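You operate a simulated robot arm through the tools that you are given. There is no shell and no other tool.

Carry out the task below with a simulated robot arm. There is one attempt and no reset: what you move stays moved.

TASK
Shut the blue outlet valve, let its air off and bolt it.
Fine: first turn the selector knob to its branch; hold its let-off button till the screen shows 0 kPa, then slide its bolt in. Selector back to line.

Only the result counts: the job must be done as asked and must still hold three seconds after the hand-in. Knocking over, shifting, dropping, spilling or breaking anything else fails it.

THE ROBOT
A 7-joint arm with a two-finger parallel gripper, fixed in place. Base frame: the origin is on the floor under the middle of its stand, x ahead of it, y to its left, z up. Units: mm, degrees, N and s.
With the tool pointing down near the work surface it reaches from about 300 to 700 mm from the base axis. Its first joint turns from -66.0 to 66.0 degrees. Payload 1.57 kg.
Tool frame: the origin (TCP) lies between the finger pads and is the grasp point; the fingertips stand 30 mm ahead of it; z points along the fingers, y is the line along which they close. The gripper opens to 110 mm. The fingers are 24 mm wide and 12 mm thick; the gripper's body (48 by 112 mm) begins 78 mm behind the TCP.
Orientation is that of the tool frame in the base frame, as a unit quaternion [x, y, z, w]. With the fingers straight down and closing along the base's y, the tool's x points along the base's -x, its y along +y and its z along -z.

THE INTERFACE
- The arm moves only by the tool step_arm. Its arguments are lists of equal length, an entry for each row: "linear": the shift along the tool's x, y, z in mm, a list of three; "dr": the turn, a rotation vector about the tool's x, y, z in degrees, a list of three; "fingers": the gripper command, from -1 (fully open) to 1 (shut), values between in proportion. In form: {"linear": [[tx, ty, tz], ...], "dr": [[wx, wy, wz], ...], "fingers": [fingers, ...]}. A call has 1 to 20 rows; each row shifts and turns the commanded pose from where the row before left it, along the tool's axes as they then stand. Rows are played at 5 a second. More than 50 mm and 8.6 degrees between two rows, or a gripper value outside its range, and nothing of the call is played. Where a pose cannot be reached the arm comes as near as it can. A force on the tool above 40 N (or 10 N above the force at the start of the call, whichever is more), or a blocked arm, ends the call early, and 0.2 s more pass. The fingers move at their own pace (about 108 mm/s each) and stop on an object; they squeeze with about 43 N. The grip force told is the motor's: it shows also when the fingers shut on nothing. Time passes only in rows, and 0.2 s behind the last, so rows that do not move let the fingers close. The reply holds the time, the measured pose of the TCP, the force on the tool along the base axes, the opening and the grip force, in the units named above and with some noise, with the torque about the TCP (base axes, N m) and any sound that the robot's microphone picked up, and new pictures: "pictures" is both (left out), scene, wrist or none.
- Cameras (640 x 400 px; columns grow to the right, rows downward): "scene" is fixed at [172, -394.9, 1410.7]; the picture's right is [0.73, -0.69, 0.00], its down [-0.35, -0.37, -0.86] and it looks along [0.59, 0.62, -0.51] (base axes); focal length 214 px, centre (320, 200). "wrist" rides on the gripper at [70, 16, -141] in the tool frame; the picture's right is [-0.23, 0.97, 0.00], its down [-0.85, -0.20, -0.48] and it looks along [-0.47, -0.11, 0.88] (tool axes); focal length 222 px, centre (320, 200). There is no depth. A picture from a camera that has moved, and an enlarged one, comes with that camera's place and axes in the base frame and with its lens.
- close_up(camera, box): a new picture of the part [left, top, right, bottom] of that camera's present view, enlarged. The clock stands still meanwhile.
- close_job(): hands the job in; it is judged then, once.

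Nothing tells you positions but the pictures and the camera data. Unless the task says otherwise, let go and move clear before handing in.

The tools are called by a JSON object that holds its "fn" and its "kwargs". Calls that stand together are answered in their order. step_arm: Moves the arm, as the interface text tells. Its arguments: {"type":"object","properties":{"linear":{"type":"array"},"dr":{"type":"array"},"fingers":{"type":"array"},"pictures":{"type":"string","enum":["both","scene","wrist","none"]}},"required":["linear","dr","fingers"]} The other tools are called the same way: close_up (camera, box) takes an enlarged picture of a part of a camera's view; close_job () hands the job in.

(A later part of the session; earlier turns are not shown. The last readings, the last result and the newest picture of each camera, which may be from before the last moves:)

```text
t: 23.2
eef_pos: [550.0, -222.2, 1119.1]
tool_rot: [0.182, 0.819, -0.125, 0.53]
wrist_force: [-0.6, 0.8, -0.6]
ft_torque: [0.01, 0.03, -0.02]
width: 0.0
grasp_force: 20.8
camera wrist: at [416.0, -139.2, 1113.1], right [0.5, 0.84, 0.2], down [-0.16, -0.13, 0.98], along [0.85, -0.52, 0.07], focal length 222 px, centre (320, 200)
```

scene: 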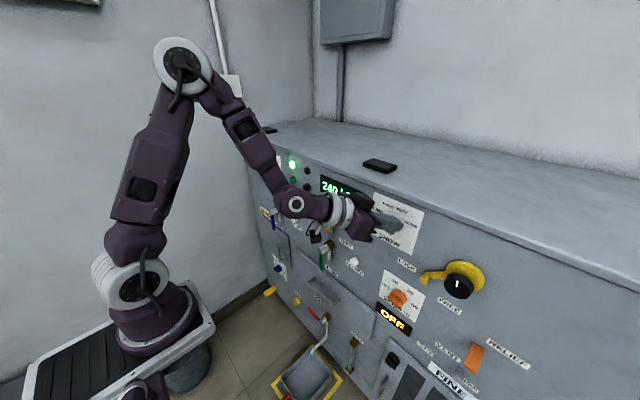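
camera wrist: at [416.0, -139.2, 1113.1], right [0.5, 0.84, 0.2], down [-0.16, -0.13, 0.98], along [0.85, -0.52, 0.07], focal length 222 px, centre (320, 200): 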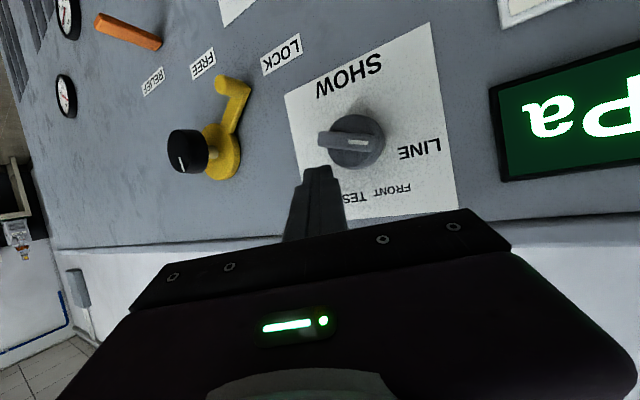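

{"fn": "close_up", "kwargs": {"camera": "wrist", "box": [270, 90, 410, 200]}}

{"fn": "close_up", "kwargs": {"camera": "scene", "box": [350, 190, 430, 260]}}

```text
3.64 times, centred on (340, 145) of wrist
camera zoom: at [416.0, -139.2, 1113.1], right [0.5, 0.84, 0.2], down [-0.16, -0.13, 0.98], along [0.85, -0.52, 0.07], focal length 808 px, centre (247, 400)
```

zoom: 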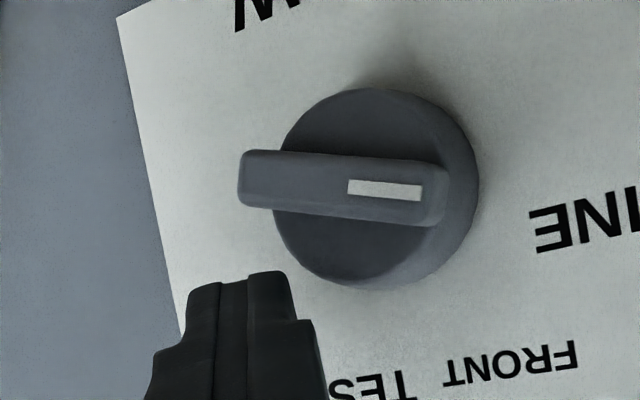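

```text
5.71 times, centred on (390, 225) of scene
camera zoom: at [172.0, -394.9, 1410.7], right [0.73, -0.69, 0.0], down [-0.35, -0.37, -0.86], along [0.59, 0.62, -0.51], focal length 1226 px, centre (-80, 57)
```

zoom: 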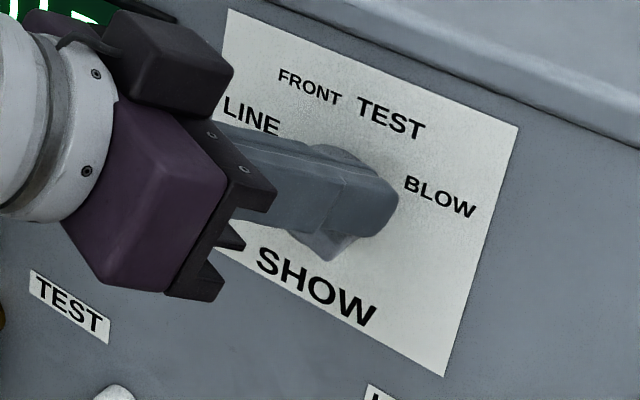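

The fingertips sit above the wing's right end. I'll push down in small steps and watch the force.

{"fn": "step_arm", "kwargs": {"linear": [[3.7, 0.05, 1.6], [3.7, 0.05, 1.6], [2.75, 0.0, 1.2], [2.75, 0.0, 1.2], [2.75, 0.0, 1.2], [0, 0, 0]], "dr": [[0, 0, 0], [0, 0, 0], [0, 0, 0], [0, 0, 0], [0, 0, 0], [0, 0, 0]], "fingers": [1, 1, 1, 1, 1, 1]}}

{"fn": "close_up", "kwargs": {"camera": "wrist", "box": [270, 90, 410, 200]}}

```text
t: 24.6
eef_pos: [548.6, -220.5, 1100.9]
tool_rot: [0.183, 0.819, -0.125, 0.53]
wrist_force: [2.0, -1.5, 1.5]
ft_torque: [-0.03, -0.05, -0.01]
width: 0.0
grasp_force: 21.2
camera wrist: at [415.4, -138.1, 1095.8], right [0.5, 0.84, 0.2], down [-0.16, -0.13, 0.98], along [0.85, -0.53, 0.07], focal length 222 px, centre (320, 200)
```

scene: 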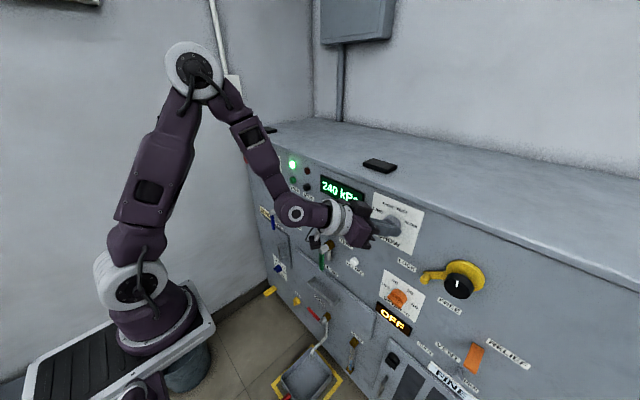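
wrist: 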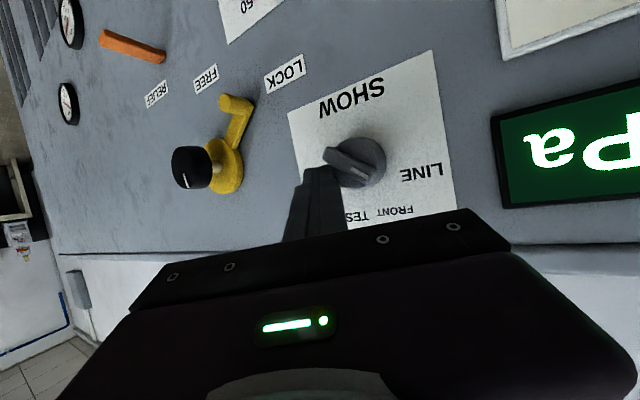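

```text
3.64 times, centred on (340, 145) of wrist
camera zoom: at [415.4, -138.1, 1095.8], right [0.5, 0.84, 0.2], down [-0.16, -0.13, 0.98], along [0.85, -0.53, 0.07], focal length 808 px, centre (247, 400)
```

zoom: 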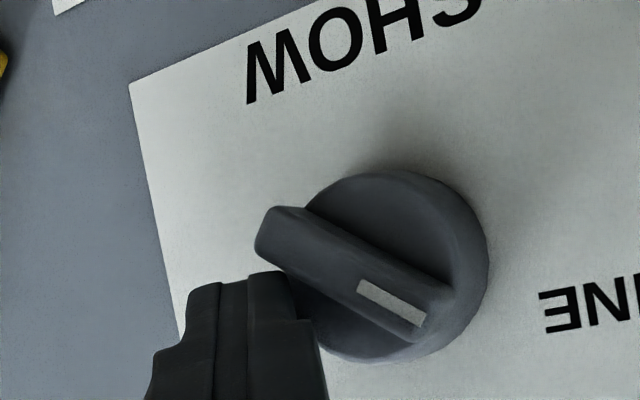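

The wing has turned about 27° with little force. I'll keep pushing along the arc.

{"fn": "step_arm", "kwargs": {"linear": [[2.2, 0.9, 0.5], [2.2, 0.9, 0.5], [2.2, 0.9, 0.5], [0, 0, 0]], "dr": [[0, 0, 0], [0, 0, 0], [0, 0, 0], [0, 0, 0]], "fingers": [1, 1, 1, 1]}}

{"fn": "close_up", "kwargs": {"camera": "wrist", "box": [270, 90, 410, 200]}}

{"fn": "close_up", "kwargs": {"camera": "scene", "box": [310, 160, 430, 250]}}

```text
t: 25.6
eef_pos: [548.7, -221.7, 1094.1]
tool_rot: [0.184, 0.818, -0.125, 0.53]
wrist_force: [-0.4, -17.8, 5.2]
ft_torque: [-0.15, -0.1, -0.56]
width: 0.1
grasp_force: 21.2
camera wrist: at [414.7, -137.0, 1088.6], right [0.51, 0.84, 0.2], down [-0.16, -0.13, 0.98], along [0.85, -0.53, 0.07], focal length 222 px, centre (320, 200)
```

scene: 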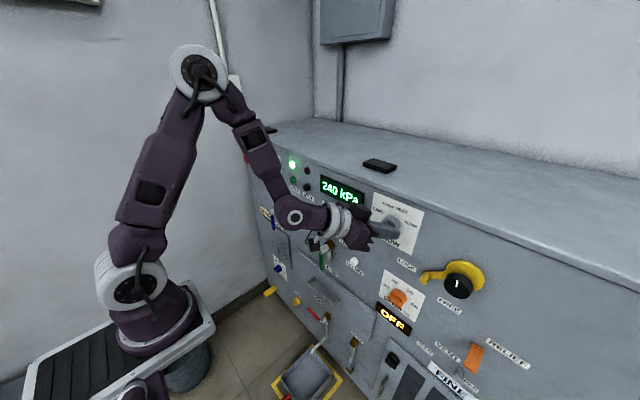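
wrist: 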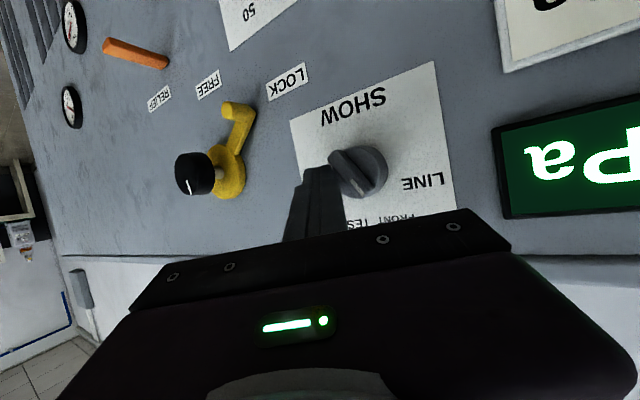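

```text
3.64 times, centred on (340, 145) of wrist
camera zoom: at [414.7, -137.0, 1088.6], right [0.51, 0.84, 0.2], down [-0.16, -0.13, 0.98], along [0.85, -0.53, 0.07], focal length 808 px, centre (247, 400)
```

zoom: 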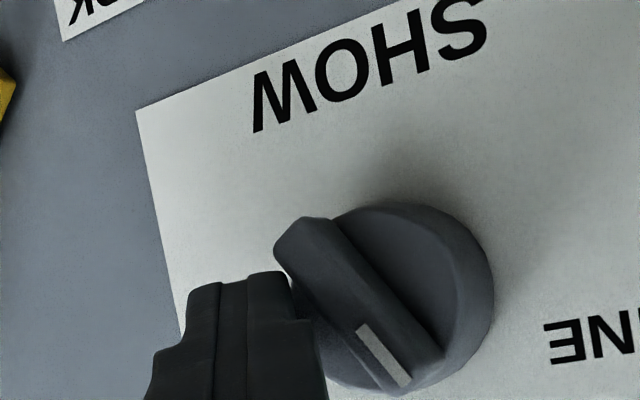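

```text
4.44 times, centred on (370, 205) of scene
camera zoom: at [171.8, -395.4, 1410.6], right [0.73, -0.69, 0.0], down [-0.35, -0.37, -0.86], along [0.59, 0.63, -0.51], focal length 953 px, centre (98, 178)
```

zoom: 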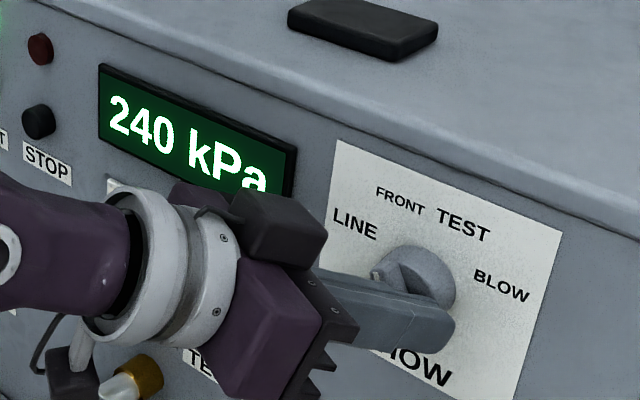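

By my measurement the wing is now about 65° above horizontal, which matches FRONT. I'll back the fingers off to the right and away, then check the pointer and the screen.

{"fn": "step_arm", "kwargs": {"linear": [[-0.8, -4.5, 2.0], [6.9, -11.4, -15.2], [6.9, -11.4, -15.2], [0, 0, 0]], "dr": [[0, 0, 0], [0, 0, 0], [0, 0, 0], [0, 0, 0]], "fingers": [1, 1, 1, 1]}}

{"fn": "close_up", "kwargs": {"camera": "wrist", "box": [270, 90, 430, 210]}}

{"fn": "close_up", "kwargs": {"camera": "scene", "box": [310, 160, 430, 250]}}

```text
t: 26.6
eef_pos: [510.9, -229.9, 1094.6]
tool_rot: [0.182, 0.819, -0.125, 0.529]
wrist_force: [-0.4, -0.8, 0.4]
ft_torque: [0.0, -0.01, 0.01]
width: 0.0
grasp_force: 21.5
camera wrist: at [375.3, -146.9, 1088.7], right [0.5, 0.84, 0.2], down [-0.16, -0.13, 0.98], along [0.85, -0.52, 0.07], focal length 222 px, centre (320, 200)
```

scene: 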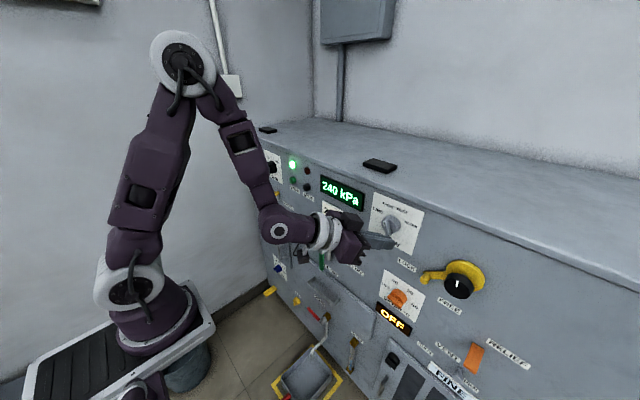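
wrist: 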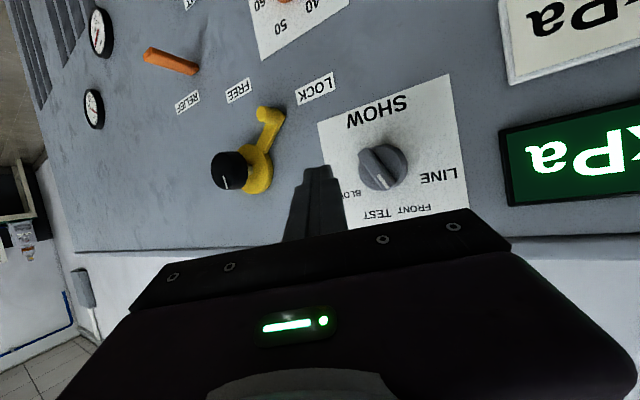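

```text
3.33 times, centred on (350, 150) of wrist
camera zoom: at [375.3, -146.9, 1088.7], right [0.5, 0.84, 0.2], down [-0.16, -0.13, 0.98], along [0.85, -0.52, 0.07], focal length 740 px, centre (220, 367)
```

zoom: 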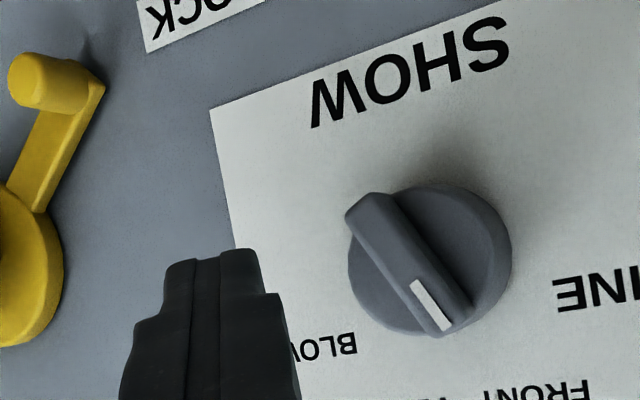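

```text
4.44 times, centred on (370, 205) of scene
camera zoom: at [172.0, -394.9, 1410.7], right [0.73, -0.69, 0.0], down [-0.35, -0.37, -0.86], along [0.59, 0.62, -0.51], focal length 953 px, centre (98, 178)
```

zoom: 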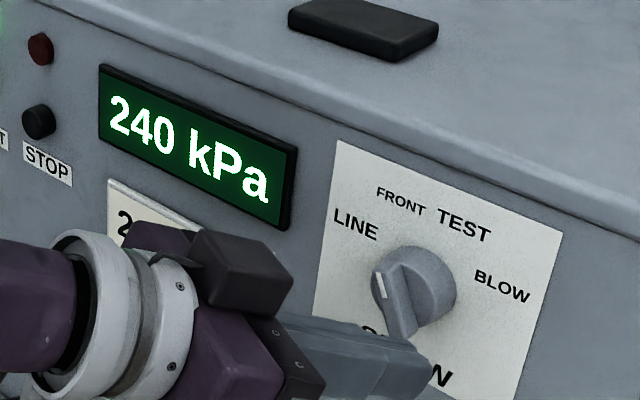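

The pointer sits within a couple of degrees of FRONT, and the screen reads 240 kPa for that branch. Next I'll retreat, pitch to 45° and swing across to the blue valve on the left, staying clear of the panel.

{"fn": "step_arm", "kwargs": {"linear": [[3.7, -4.4, -8.2], [3.7, -4.4, -8.2], [3.7, -4.4, -8.2], [19.6, 40.4, -8.3], [17.0, 42.0, -5.7], [14.3, 43.3, -3.0], [11.6, 44.2, -0.2], [8.8, 44.8, 2.5], [5.9, 45, 5.4], [3.1, 44.8, 8.2], [0.3, 44.4, 11], [-2.5, 43.5, 13.8], [-5.2, 42.3, 16.5], [0, 0, 0]], "dr": [[0, 7, 0], [0, 7, 0], [0, 7, 0], [-3.6, 0, -3.6], [-3.6, 0, -3.6], [-3.6, 0, -3.6], [-3.6, 0, -3.6], [-3.6, 0, -3.6], [-3.6, 0, -3.6], [-3.6, 0, -3.6], [-3.6, 0, -3.6], [-3.6, 0, -3.6], [-3.6, 0, -3.6], [0, 0, 0]], "fingers": [1, 1, 1, 1, 1, 1, 1, 1, 1, 1, 1, 1, 1, 1]}}

```text
t: 29.6
eef_pos: [475.8, 219.9, 1012.5]
tool_rot: [-0.205, 0.902, 0.081, 0.37]
wrist_force: [0.2, 0.3, 0.6]
ft_torque: [0.0, -0.01, 0.03]
width: 0.1
grasp_force: 21.1
camera wrist: at [334.6, 171.0, 1064.3], right [-0.27, 0.95, 0.15], down [0.33, -0.06, 0.94], along [0.9, 0.31, -0.3], focal length 222 px, centre (320, 200)
```

scene: 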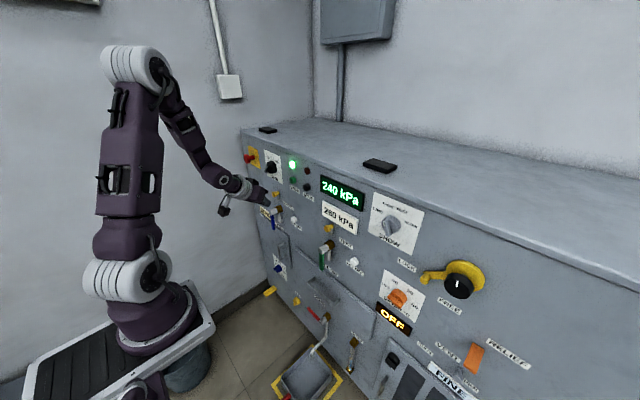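
wrist: 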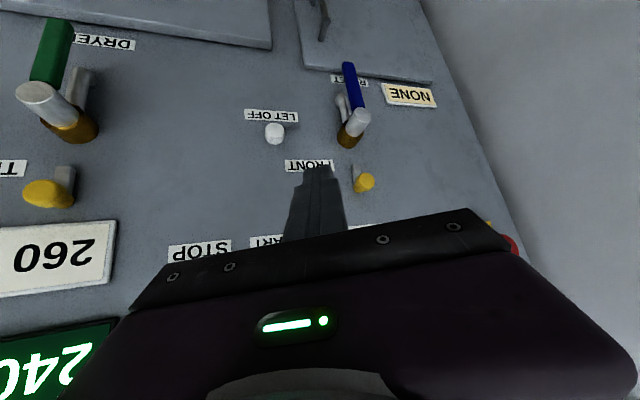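

The blue valve, its LET OFF button and its yellow bolt are all in view. I'll zoom in to locate them and read how they work.

{"fn": "close_up", "kwargs": {"camera": "wrist", "box": [230, 50, 450, 200]}}

{"fn": "close_up", "kwargs": {"camera": "scene", "box": [252, 180, 312, 240]}}

{"fn": "close_up", "kwargs": {"camera": "scene", "box": [320, 165, 430, 250]}}

{"fn": "close_up", "kwargs": {"camera": "wrist", "box": [320, 50, 400, 200]}}

```text
2.67 times, centred on (340, 125) of wrist
camera zoom: at [334.6, 171.0, 1064.3], right [-0.27, 0.95, 0.15], down [0.33, -0.06, 0.94], along [0.9, 0.31, -0.3], focal length 592 px, centre (267, 400)
```

zoom: 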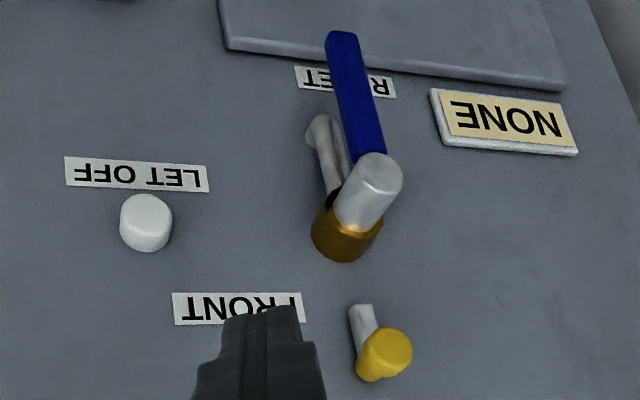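

```text
6.67 times, centred on (282, 210) of scene
camera zoom: at [172.0, -394.8, 1410.7], right [0.73, -0.69, 0.0], down [-0.35, -0.37, -0.86], along [0.59, 0.62, -0.51], focal length 1430 px, centre (573, 133)
```

zoom: 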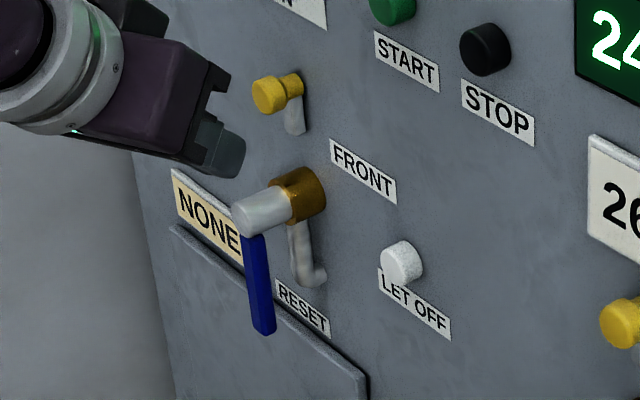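

```text
4.71 times, centred on (375, 208) of scene
camera zoom: at [172.0, -394.8, 1410.7], right [0.73, -0.69, 0.0], down [-0.35, -0.37, -0.86], along [0.59, 0.62, -0.51], focal length 1009 px, centre (61, 165)
```

zoom: 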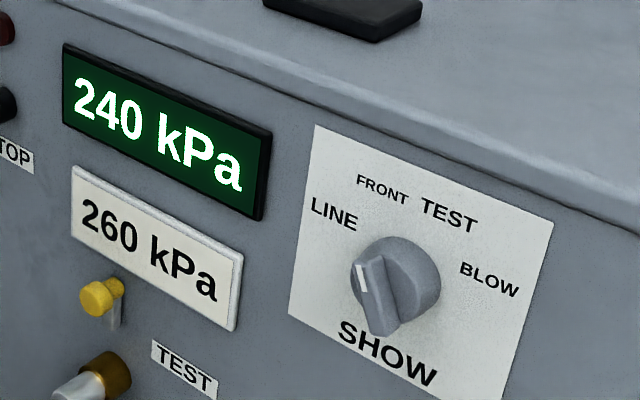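

```text
2.67 times, centred on (360, 125) of wrist
camera zoom: at [334.6, 171.0, 1064.3], right [-0.27, 0.95, 0.15], down [0.33, -0.06, 0.94], along [0.9, 0.31, -0.3], focal length 592 px, centre (213, 400)
```

zoom: 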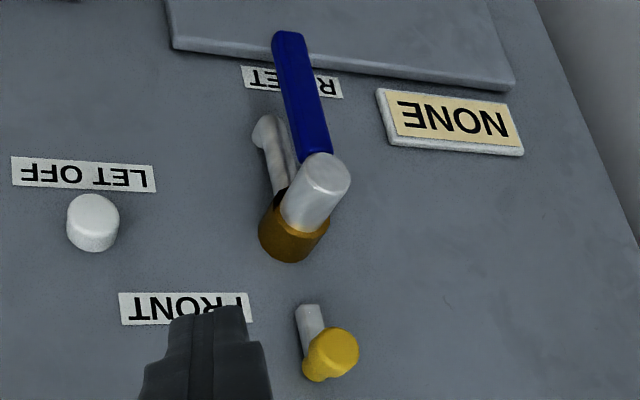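

I place the blue stem end at (555, 330, 872), with the handle hanging to about z=777. The LET OFF button is at about (590, 213, 873) and the bolt at (582, 327, 958) with its slot running down. I'll bring the closed fingers to the right side of the handle, leaving a gap, ready to push it left to horizontal as the drain handle already is.

{"fn": "step_arm", "kwargs": {"linear": [[12.3, 7.7, 27.2], [12.3, 7.7, 27.2], [12.3, 7.7, 27.2], [12.3, 7.7, 27.2], [3.5, -0.6, 22.4], [3.5, -0.6, 22.4], [3.5, -0.6, 22.4], [0, 0, 0]], "dr": [[0, 0, 0], [0, 0, 0], [0, 0, 0], [0, 0, 0], [0, 0, 0], [0, 0, 0], [0, 0, 0], [0, 0, 0]], "fingers": [1, 1, 1, 1, 1, 1, 1, 1]}}

{"fn": "close_up", "kwargs": {"camera": "wrist", "box": [250, 60, 450, 210]}}

{"fn": "close_up", "kwargs": {"camera": "scene", "box": [252, 180, 312, 250]}}

```text
t: 31.4
eef_pos: [536.8, 280.4, 844.3]
tool_rot: [-0.205, 0.902, 0.081, 0.37]
wrist_force: [-0.9, 0.4, 0.3]
ft_torque: [-0.02, -0.03, -0.01]
width: 0.0
grasp_force: 21.1
camera wrist: at [395.7, 231.5, 896.5], right [-0.27, 0.95, 0.15], down [0.33, -0.06, 0.94], along [0.9, 0.31, -0.3], focal length 222 px, centre (320, 200)
```

scene: 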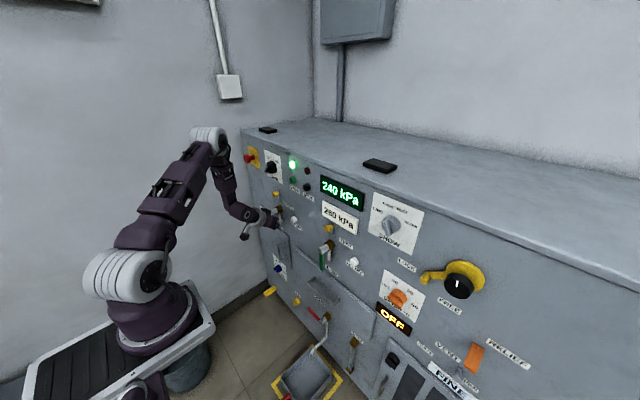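
wrist: 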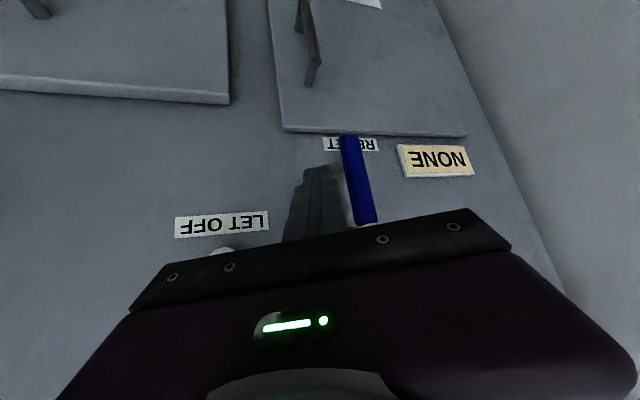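

```text
2.67 times, centred on (350, 135) of wrist
camera zoom: at [395.7, 231.5, 896.5], right [-0.27, 0.95, 0.15], down [0.33, -0.06, 0.94], along [0.9, 0.31, -0.3], focal length 592 px, centre (240, 373)
```

zoom: 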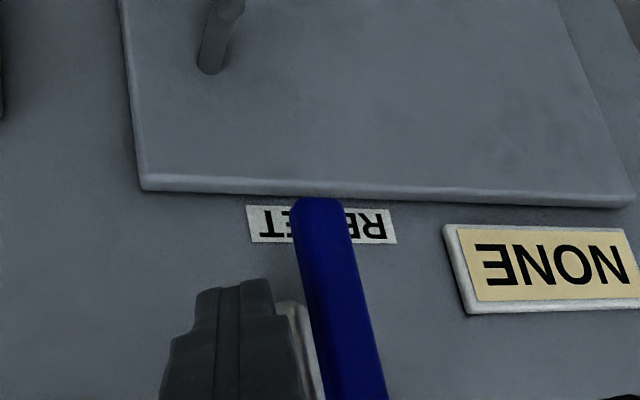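

```text
5.71 times, centred on (282, 215) of scene
camera zoom: at [172.0, -394.9, 1410.7], right [0.73, -0.69, 0.0], down [-0.35, -0.37, -0.86], along [0.59, 0.62, -0.51], focal length 1226 px, centre (537, 114)
```

zoom: 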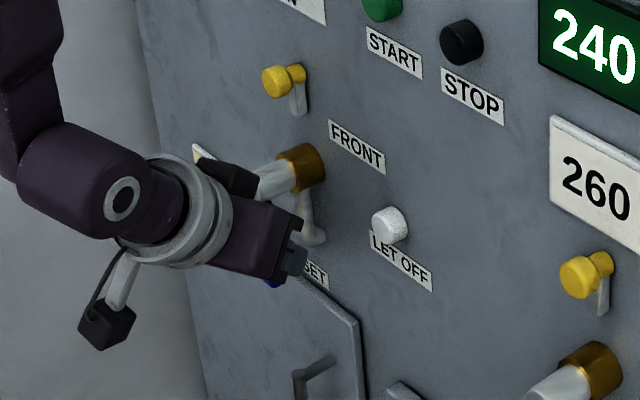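

The fingertips are just right of the blue handle. I'll move the last bit in and push it left through the first part of its arc.

{"fn": "step_arm", "kwargs": {"linear": [[1.5, 0.5, 11.3], [1.5, 0.4, 11.3], [0, 5.4, 3.7], [0, 5.4, 3.7], [0, 5.4, 3.7], [-1, 6.3, 3.3], [-1, 6.3, 3.3], [-1, 6.3, 3.3], [0, 0, 0]], "dr": [[0, 0, 0], [0, 0, 0], [0, 0, 0], [0, 0, 0], [0, 0, 0], [0, 0, 0], [0, 0, 0], [0, 0, 0], [0, 0, 0]], "fingers": [1, 1, 1, 1, 1, 1, 1, 1, 1]}}

{"fn": "close_up", "kwargs": {"camera": "wrist", "box": [250, 60, 450, 210]}}

{"fn": "close_up", "kwargs": {"camera": "scene", "box": [240, 180, 312, 250]}}

```text
t: 33.4
eef_pos: [548.0, 324.3, 814.1]
tool_rot: [-0.205, 0.902, 0.081, 0.37]
wrist_force: [-0.3, -0.9, -1.1]
ft_torque: [0.0, 0.02, -0.01]
width: 0.1
grasp_force: 21.2
camera wrist: at [408.2, 275.5, 866.1], right [-0.27, 0.95, 0.15], down [0.33, -0.06, 0.94], along [0.9, 0.31, -0.3], focal length 222 px, centre (320, 200)
```

scene: 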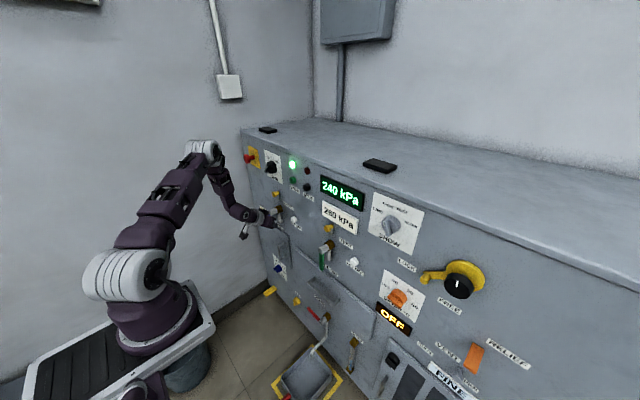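
wrist: 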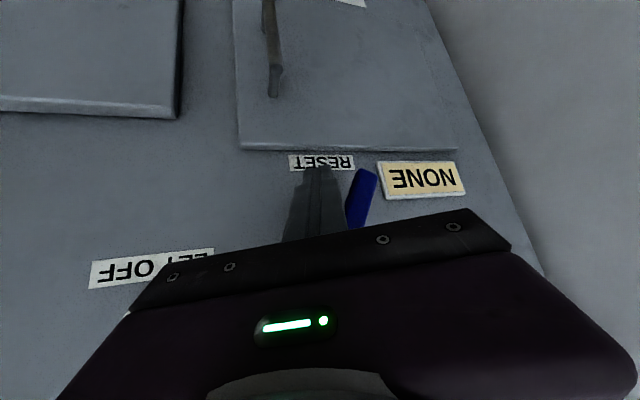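

```text
2.67 times, centred on (350, 135) of wrist
camera zoom: at [408.2, 275.5, 866.1], right [-0.27, 0.95, 0.15], down [0.33, -0.06, 0.94], along [0.9, 0.31, -0.3], focal length 592 px, centre (240, 373)
```

zoom: 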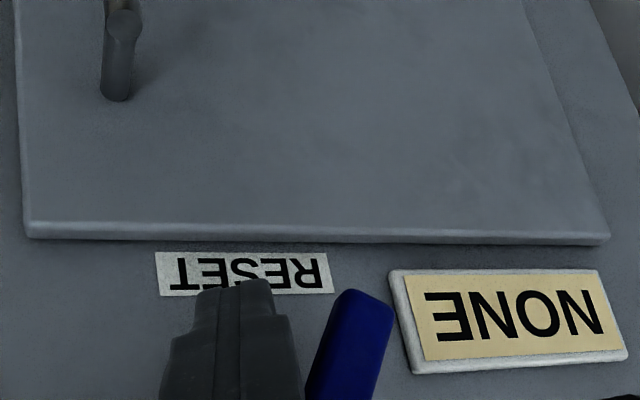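

```text
5.71 times, centred on (276, 215) of scene
camera zoom: at [172.0, -394.9, 1410.7], right [0.73, -0.69, 0.0], down [-0.35, -0.37, -0.86], along [0.59, 0.62, -0.51], focal length 1226 px, centre (571, 114)
```

zoom: 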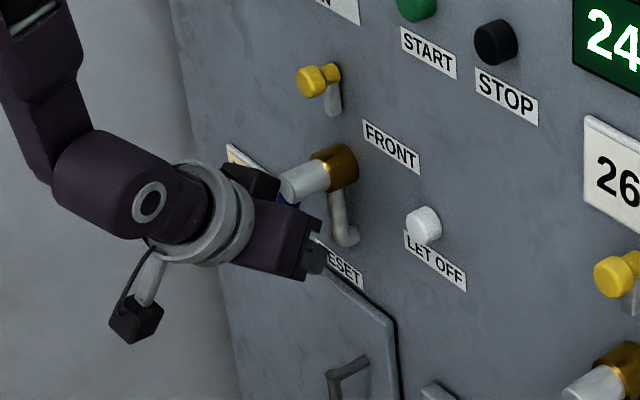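

The handle is turning left with hardly any resistance. I'll continue along the arc.

{"fn": "step_arm", "kwargs": {"linear": [[-3.5, 7.5, 1.5], [-3.5, 7.5, 1.5], [-3.5, 7.5, 1.5], [-6.1, 6.9, -1.5], [-6.1, 6.9, -1.5], [-6.1, 6.9, -1.5], [0, 0, 0]], "dr": [[0, 0, 0], [0, 0, 0], [0, 0, 0], [0, 0, 0], [0, 0, 0], [0, 0, 0], [0, 0, 0]], "fingers": [1, 1, 1, 1, 1, 1, 1]}}

{"fn": "close_up", "kwargs": {"camera": "scene", "box": [240, 180, 312, 250]}}

```text
t: 35.0
eef_pos: [548.2, 372.1, 833.2]
tool_rot: [-0.204, 0.903, 0.08, 0.37]
wrist_force: [-3.7, -2.1, -1.2]
ft_torque: [0.09, -0.14, -0.07]
width: 0.0
grasp_force: 21.2
camera wrist: at [406.4, 324.1, 886.4], right [-0.27, 0.95, 0.15], down [0.33, -0.06, 0.94], along [0.9, 0.31, -0.3], focal length 222 px, centre (320, 200)
```

scene: 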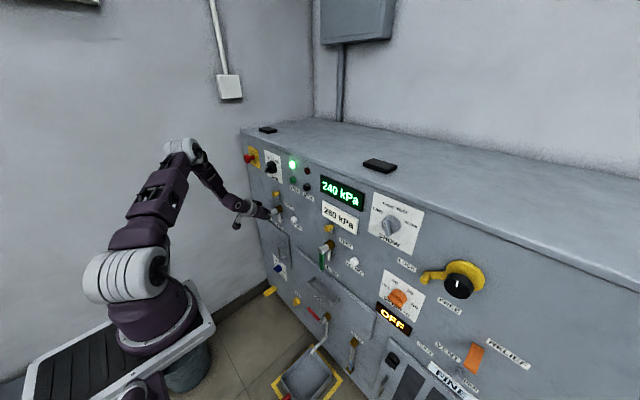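
wrist: 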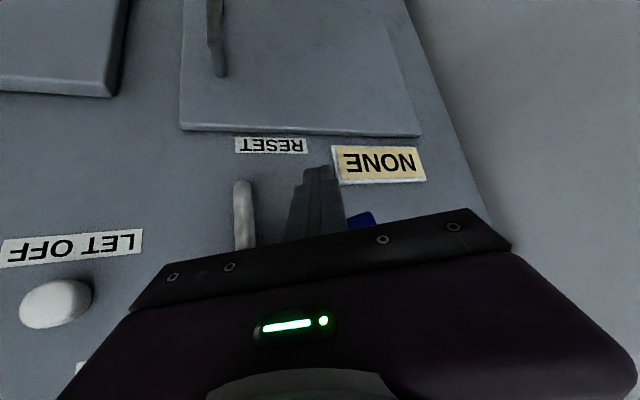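

```text
5.71 times, centred on (276, 215) of scene
camera zoom: at [171.9, -394.9, 1410.7], right [0.73, -0.69, 0.0], down [-0.35, -0.37, -0.86], along [0.59, 0.62, -0.51], focal length 1226 px, centre (571, 114)
```

zoom: 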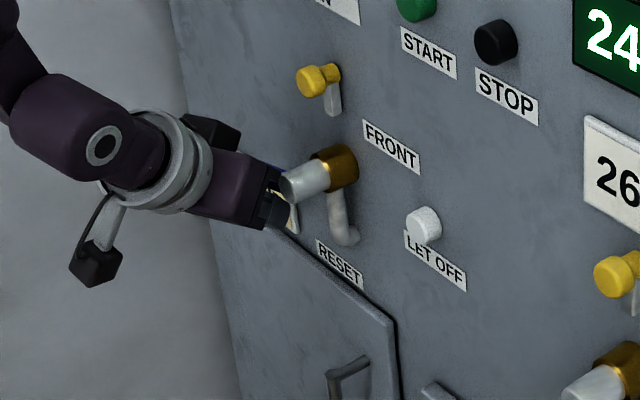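

{"fn": "step_arm", "kwargs": {"linear": [[-7.7, 4.8, -4.6], [-7.7, 4.8, -4.6], [-5.8, 3.6, -3.5], [0, 0, 0]], "dr": [[0, 0, 0], [0, 0, 0], [0, 0, 0], [0, 0, 0]], "fingers": [1, 1, 1, 1]}}

{"fn": "close_up", "kwargs": {"camera": "scene", "box": [240, 180, 312, 250]}}

{"fn": "close_up", "kwargs": {"camera": "wrist", "box": [220, 120, 440, 260]}}

```text
t: 35.8
eef_pos: [543.0, 381.6, 848.9]
tool_rot: [-0.206, 0.907, 0.078, 0.36]
wrist_force: [-2.8, 0.3, -0.9]
ft_torque: [-0.02, -0.04, -0.04]
width: 0.0
grasp_force: 21.3
stopped in row 3: the force on the tool passed its limit at 45 N (the readings are from after the stop); the commanded pose is now the measured one
camera wrist: at [403.0, 333.8, 902.8], right [-0.27, 0.95, 0.15], down [0.35, -0.05, 0.94], along [0.9, 0.3, -0.32], focal length 222 px, centre (320, 200)
```

scene: 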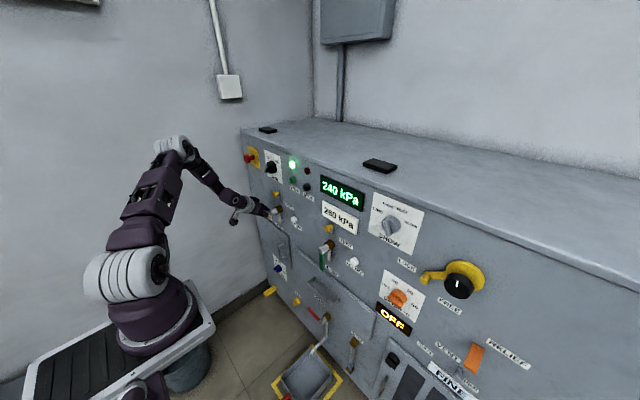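
wrist: 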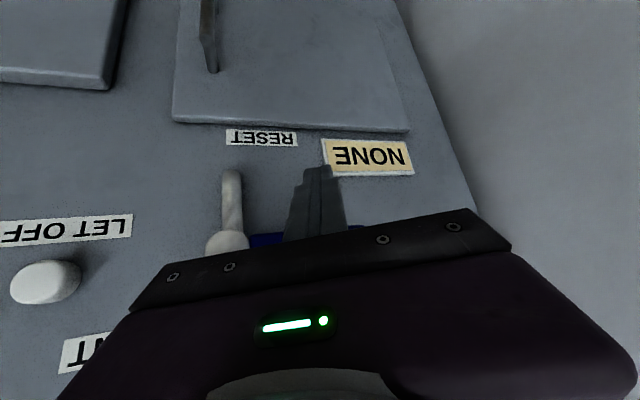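

```text
5.71 times, centred on (276, 215) of scene
camera zoom: at [172.0, -394.8, 1410.7], right [0.73, -0.69, 0.0], down [-0.35, -0.37, -0.86], along [0.59, 0.62, -0.51], focal length 1226 px, centre (571, 114)
```

zoom: 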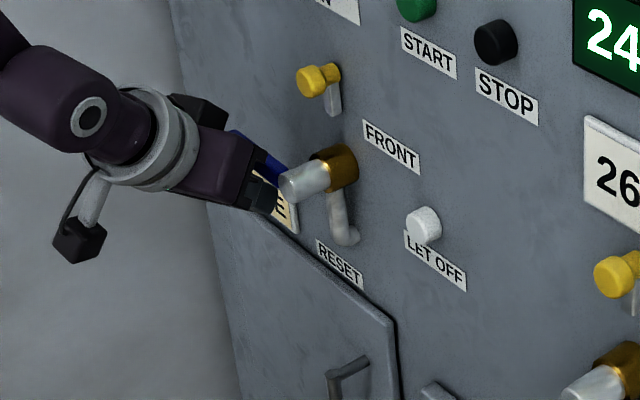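

```text
2.86 times, centred on (330, 190) of wrist
camera zoom: at [403.0, 333.8, 902.8], right [-0.27, 0.95, 0.15], down [0.35, -0.05, 0.94], along [0.9, 0.3, -0.32], focal length 635 px, centre (291, 229)
```

zoom: 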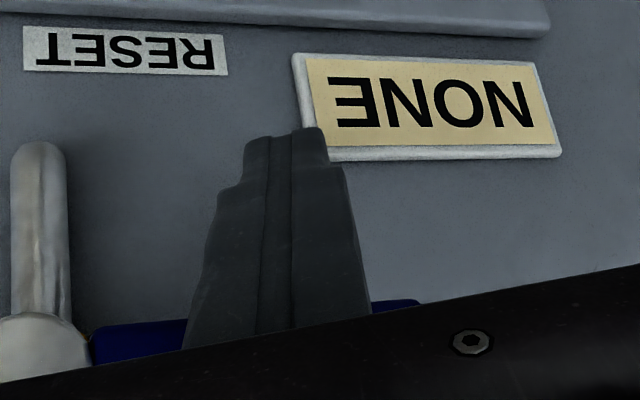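

The handle reached a stop at horizontal. I'll ease the fingers down and back away without touching it, then check it.

{"fn": "step_arm", "kwargs": {"linear": [[4.2, 0, 4.25], [5.6, 0, 5.7], [19.2, 12.9, -19.0], [19.2, 12.9, -19.0], [0, 0, 0]], "dr": [[0, 0, 0], [0, 0, 0], [0, 0, 0], [0, 0, 0], [0, 0, 0]], "fingers": [1, 1, 1, 1, 1]}}

{"fn": "close_up", "kwargs": {"camera": "scene", "box": [240, 180, 312, 250]}}

```text
t: 37.0
eef_pos: [482.2, 379.1, 835.8]
tool_rot: [-0.204, 0.907, 0.077, 0.361]
wrist_force: [0.3, 0.2, 0.6]
ft_torque: [0.01, 0.01, -0.01]
width: 0.0
grasp_force: 21.3
camera wrist: at [342.7, 332.5, 891.1], right [-0.27, 0.95, 0.15], down [0.35, -0.05, 0.94], along [0.9, 0.3, -0.32], focal length 222 px, centre (320, 200)
```

scene: 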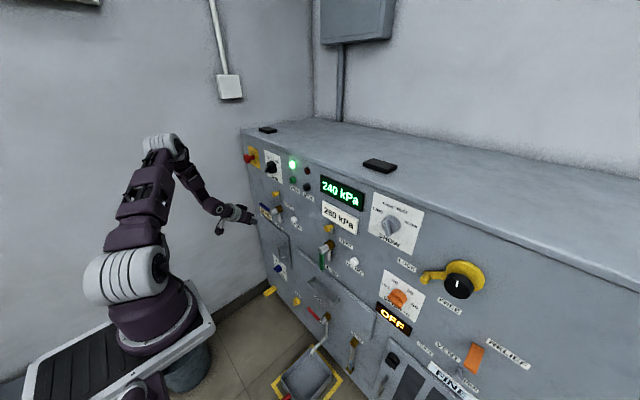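
wrist: 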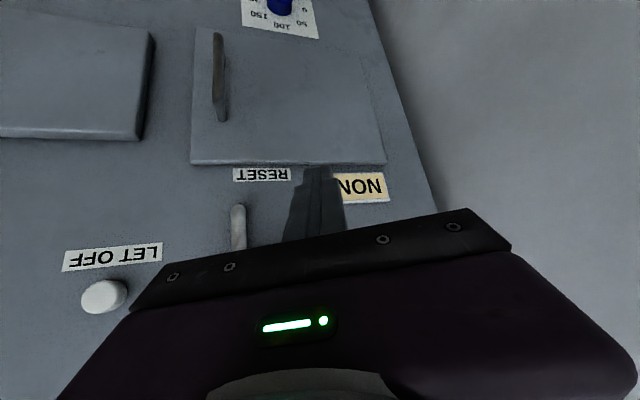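

```text
5.71 times, centred on (276, 215) of scene
camera zoom: at [172.0, -394.9, 1410.7], right [0.73, -0.69, 0.0], down [-0.35, -0.37, -0.86], along [0.59, 0.62, -0.51], focal length 1226 px, centre (571, 114)
```

zoom: 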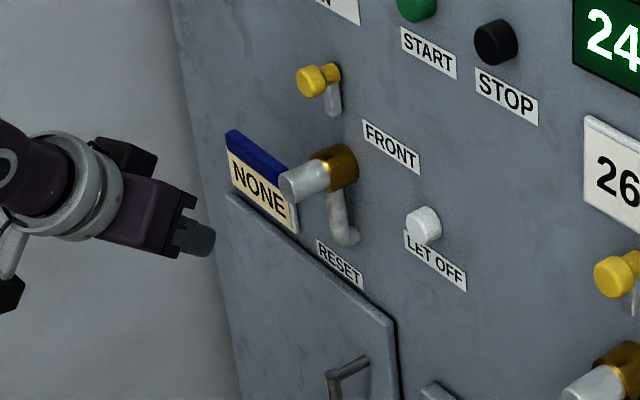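

The valve is shut, with its handle horizontal. Next is the LET OFF button at about (596, 209, 880), so I'll move in front of it.

{"fn": "step_arm", "kwargs": {"linear": [[-0.8, -33.5, -14.8], [-0.8, -33.5, -14.8], [-0.8, -33.5, -14.8], [-0.8, -33.5, -14.8], [-0.8, -33.5, -14.8], [0, 0, 0]], "dr": [[0, 0, 0], [0, 0, 0], [0, 0, 0], [0, 0, 0], [0, 0, 0], [0, 0, 0]], "fingers": [1, 1, 1, 1, 1, 1]}}

{"fn": "close_up", "kwargs": {"camera": "wrist", "box": [220, 80, 440, 220]}}

{"fn": "close_up", "kwargs": {"camera": "scene", "box": [250, 180, 322, 250]}}

```text
t: 38.4
eef_pos: [511.4, 210.3, 893.1]
tool_rot: [-0.205, 0.907, 0.078, 0.361]
wrist_force: [-0.1, 1.0, 0.3]
ft_torque: [-0.01, -0.03, 0.01]
width: 0.3
grasp_force: 21.7
camera wrist: at [370.9, 163.1, 949.2], right [-0.27, 0.95, 0.15], down [0.35, -0.05, 0.94], along [0.9, 0.3, -0.32], focal length 222 px, centre (320, 200)
```

scene: 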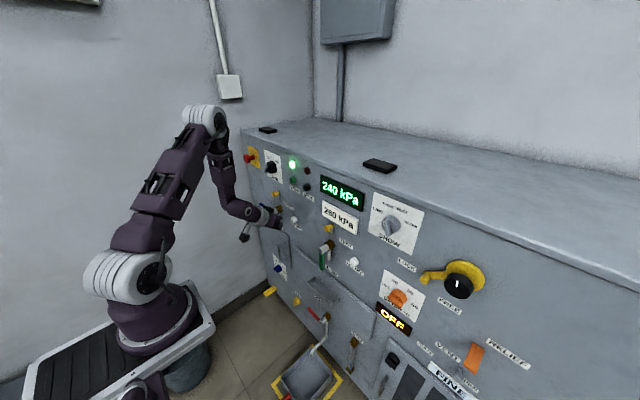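
wrist: 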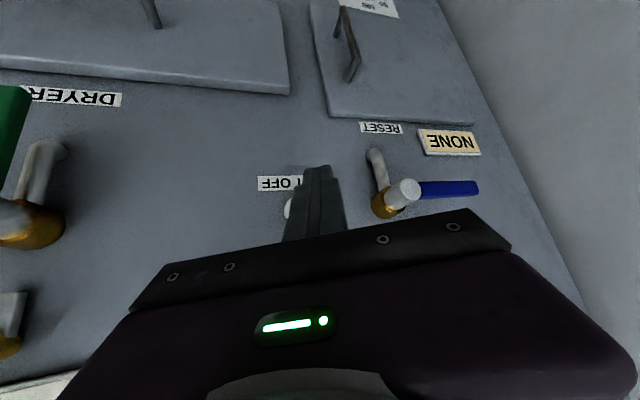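

```text
2.86 times, centred on (330, 150) of wrist
camera zoom: at [370.9, 163.1, 949.2], right [-0.27, 0.95, 0.15], down [0.35, -0.05, 0.94], along [0.9, 0.3, -0.32], focal length 635 px, centre (291, 343)
```

zoom: 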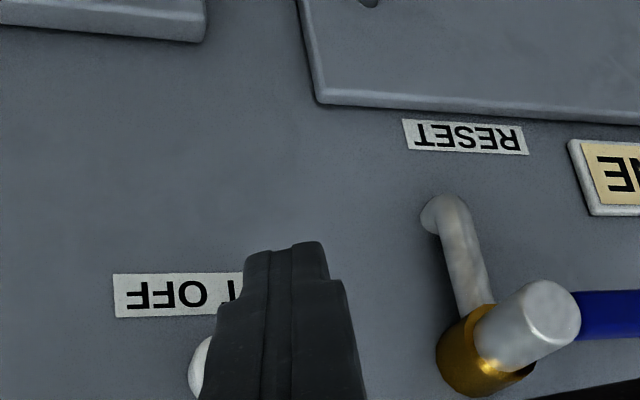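

```text
5.71 times, centred on (286, 215) of scene
camera zoom: at [172.0, -394.9, 1410.7], right [0.73, -0.69, 0.0], down [-0.35, -0.37, -0.86], along [0.59, 0.62, -0.51], focal length 1226 px, centre (514, 114)
```

zoom: 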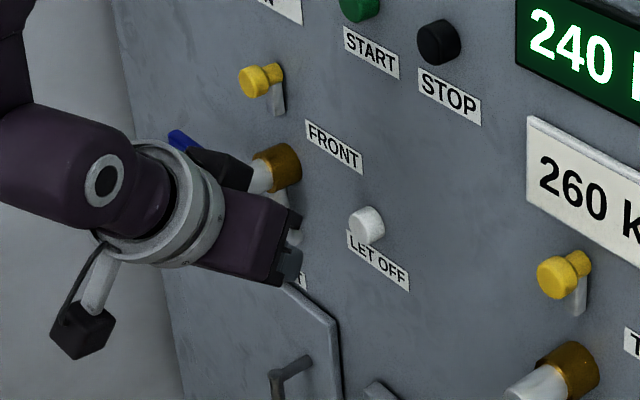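

The fingertip corner lines up with the LET OFF button centre. I'll advance to just short of it, then continue in small steps until I feel contact.

{"fn": "step_arm", "kwargs": {"linear": [[-4.6, -3.0, 4.4], [-4.6, -3.0, 4.4], [-4.6, -3.0, 4.4], [-4.6, -3.0, 4.4], [-4.6, -3.0, 4.4], [0, 0, 0]], "dr": [[0, 0, 0], [0, 0, 0], [0, 0, 0], [0, 0, 0], [0, 0, 0], [0, 0, 0]], "fingers": [1, 1, 1, 1, 1, 1]}}

{"fn": "close_up", "kwargs": {"camera": "scene", "box": [250, 180, 322, 250]}}

{"fn": "close_up", "kwargs": {"camera": "wrist", "box": [220, 80, 440, 220]}}

```text
t: 39.8
eef_pos: [546.5, 209.1, 893.2]
tool_rot: [-0.204, 0.907, 0.077, 0.361]
wrist_force: [0.5, 0.1, -0.6]
ft_torque: [0.02, -0.01, 0.02]
width: 0.0
grasp_force: 20.7
camera wrist: at [406.2, 162.1, 948.5], right [-0.27, 0.95, 0.15], down [0.35, -0.05, 0.94], along [0.9, 0.3, -0.32], focal length 222 px, centre (320, 200)
```

scene: 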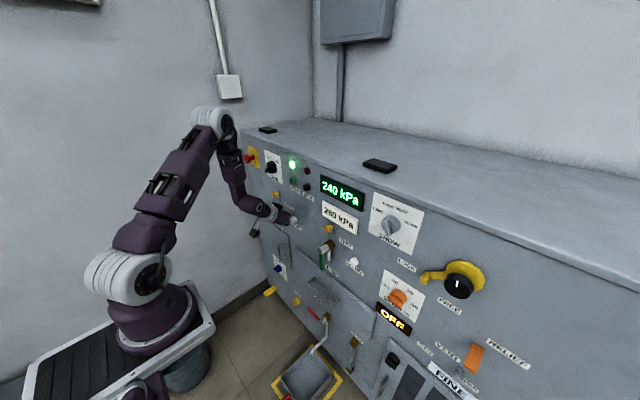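
wrist: 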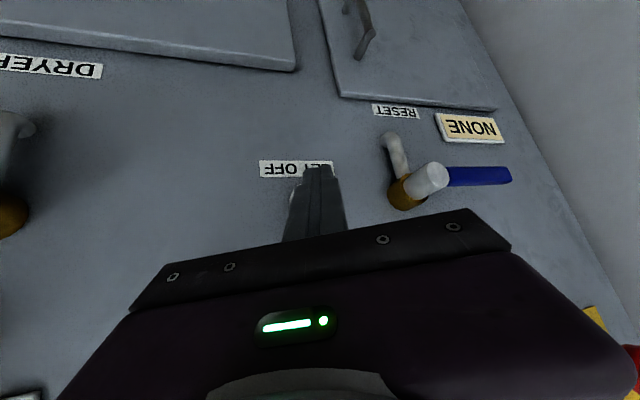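

```text
5.71 times, centred on (286, 215) of scene
camera zoom: at [172.0, -394.9, 1410.7], right [0.73, -0.69, 0.0], down [-0.35, -0.37, -0.86], along [0.59, 0.62, -0.51], focal length 1226 px, centre (514, 114)
```

zoom: 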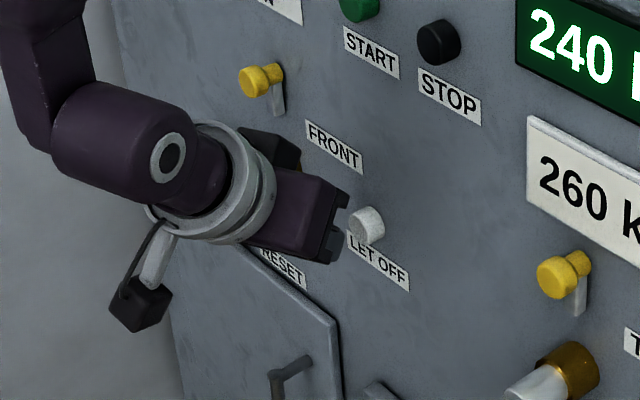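

```text
2.86 times, centred on (330, 150) of wrist
camera zoom: at [406.2, 162.1, 948.5], right [-0.27, 0.95, 0.15], down [0.35, -0.05, 0.94], along [0.9, 0.3, -0.32], focal length 635 px, centre (291, 343)
```

zoom: 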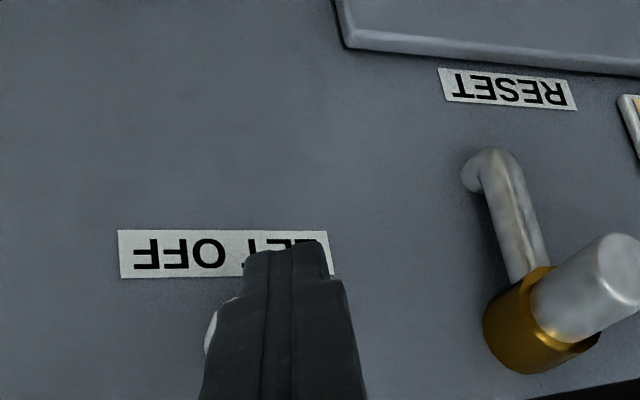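

{"fn": "step_arm", "kwargs": {"linear": [[-2.0, -1.3, 1.9], [-2.0, -1.3, 1.9], [-2.0, -1.3, 1.9], [0, 0, 0]], "dr": [[0, 0, 0], [0, 0, 0], [0, 0, 0], [0, 0, 0]], "fingers": [1, 1, 1, 1], "pictures": "scene"}}

{"fn": "close_up", "kwargs": {"camera": "scene", "box": [262, 170, 382, 250]}}

```text
t: 40.8
eef_pos: [556.8, 210.6, 893.1]
tool_rot: [-0.205, 0.907, 0.078, 0.361]
wrist_force: [-0.5, -0.3, -0.2]
ft_torque: [-0.03, 0.02, -0.02]
width: 0.1
grasp_force: 21.3
```

scene: 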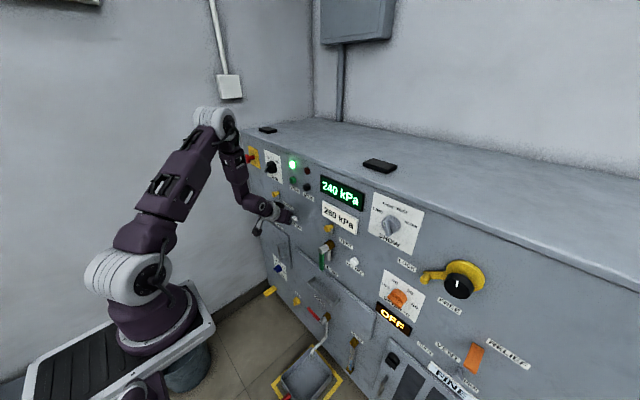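

```text
5.00 times, centred on (322, 210) of scene
camera zoom: at [172.0, -394.9, 1410.7], right [0.73, -0.69, 0.0], down [-0.35, -0.37, -0.86], along [0.59, 0.62, -0.51], focal length 1072 px, centre (310, 150)
```

zoom: 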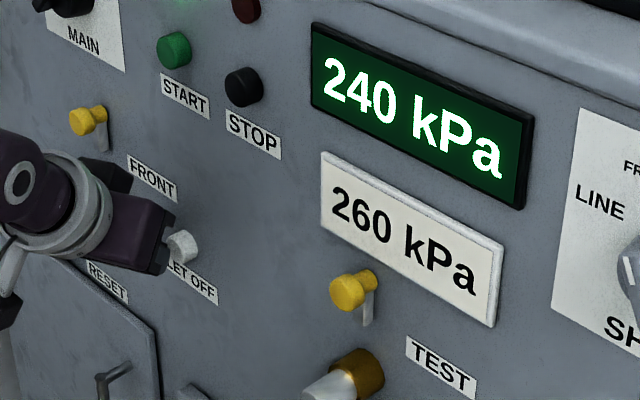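

No contact yet. I'll continue in small steps.

{"fn": "step_arm", "kwargs": {"linear": [[-2.0, -1.3, 1.9], [-2.0, -1.3, 1.9], [0, 0, 0]], "dr": [[0, 0, 0], [0, 0, 0], [0, 0, 0]], "fingers": [1, 1, 1]}}

{"fn": "close_up", "kwargs": {"camera": "scene", "box": [262, 170, 382, 250]}}

{"fn": "close_up", "kwargs": {"camera": "wrist", "box": [240, 100, 400, 220]}}

```text
t: 41.5
eef_pos: [561.0, 210.2, 892.8]
tool_rot: [-0.206, 0.907, 0.078, 0.36]
wrist_force: [-4.2, 0.5, 0.6]
ft_torque: [0.03, 0.04, 0.02]
width: 0.2
grasp_force: 21.5
heard: click
camera wrist: at [421.0, 162.1, 947.9], right [-0.27, 0.95, 0.15], down [0.35, -0.05, 0.94], along [0.9, 0.3, -0.32], focal length 222 px, centre (320, 200)
```

scene: 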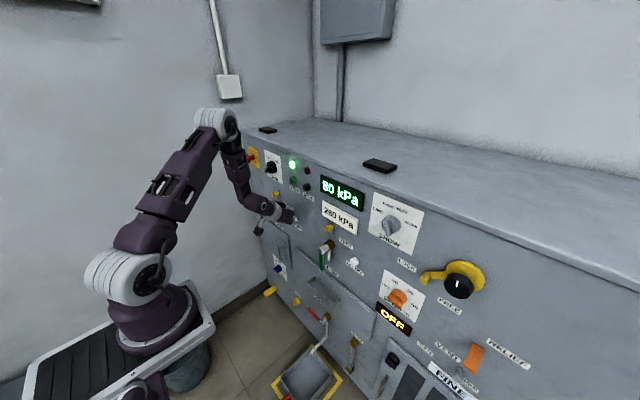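
wrist: 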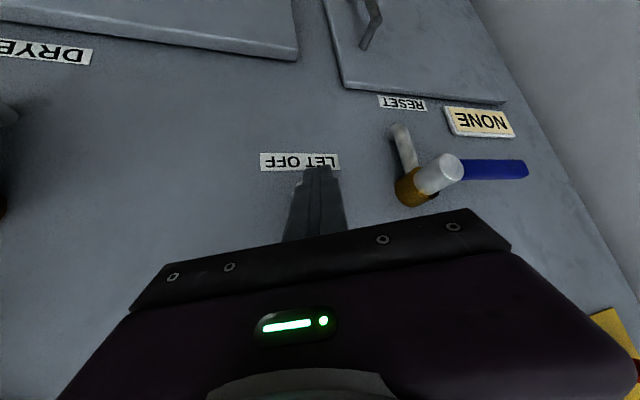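

```text
5.00 times, centred on (322, 210) of scene
camera zoom: at [171.9, -394.9, 1410.7], right [0.73, -0.69, 0.0], down [-0.35, -0.37, -0.86], along [0.59, 0.62, -0.51], focal length 1072 px, centre (310, 150)
```

zoom: 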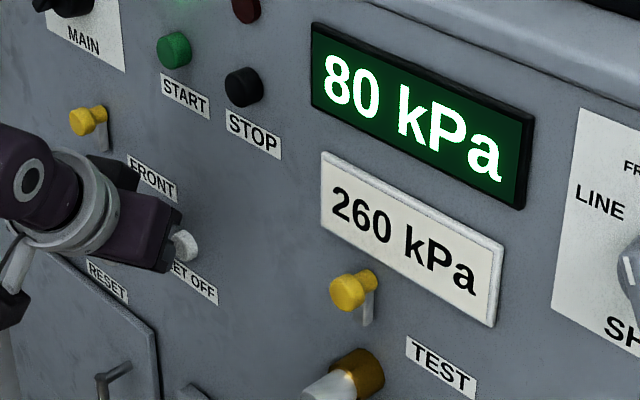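

```text
3.33 times, centred on (320, 160) of wrist
camera zoom: at [421.0, 162.1, 947.9], right [-0.27, 0.95, 0.15], down [0.35, -0.05, 0.94], along [0.9, 0.3, -0.32], focal length 740 px, centre (320, 333)
```

zoom: 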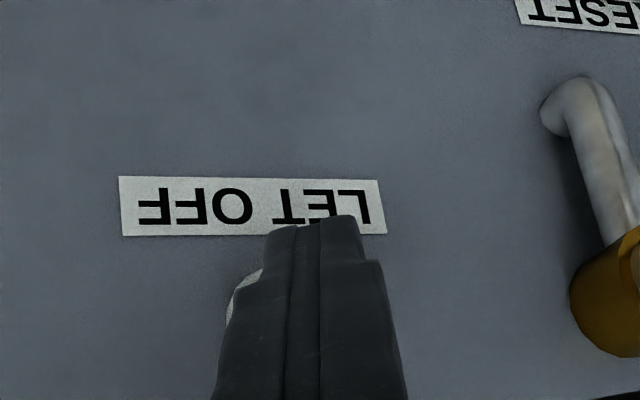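

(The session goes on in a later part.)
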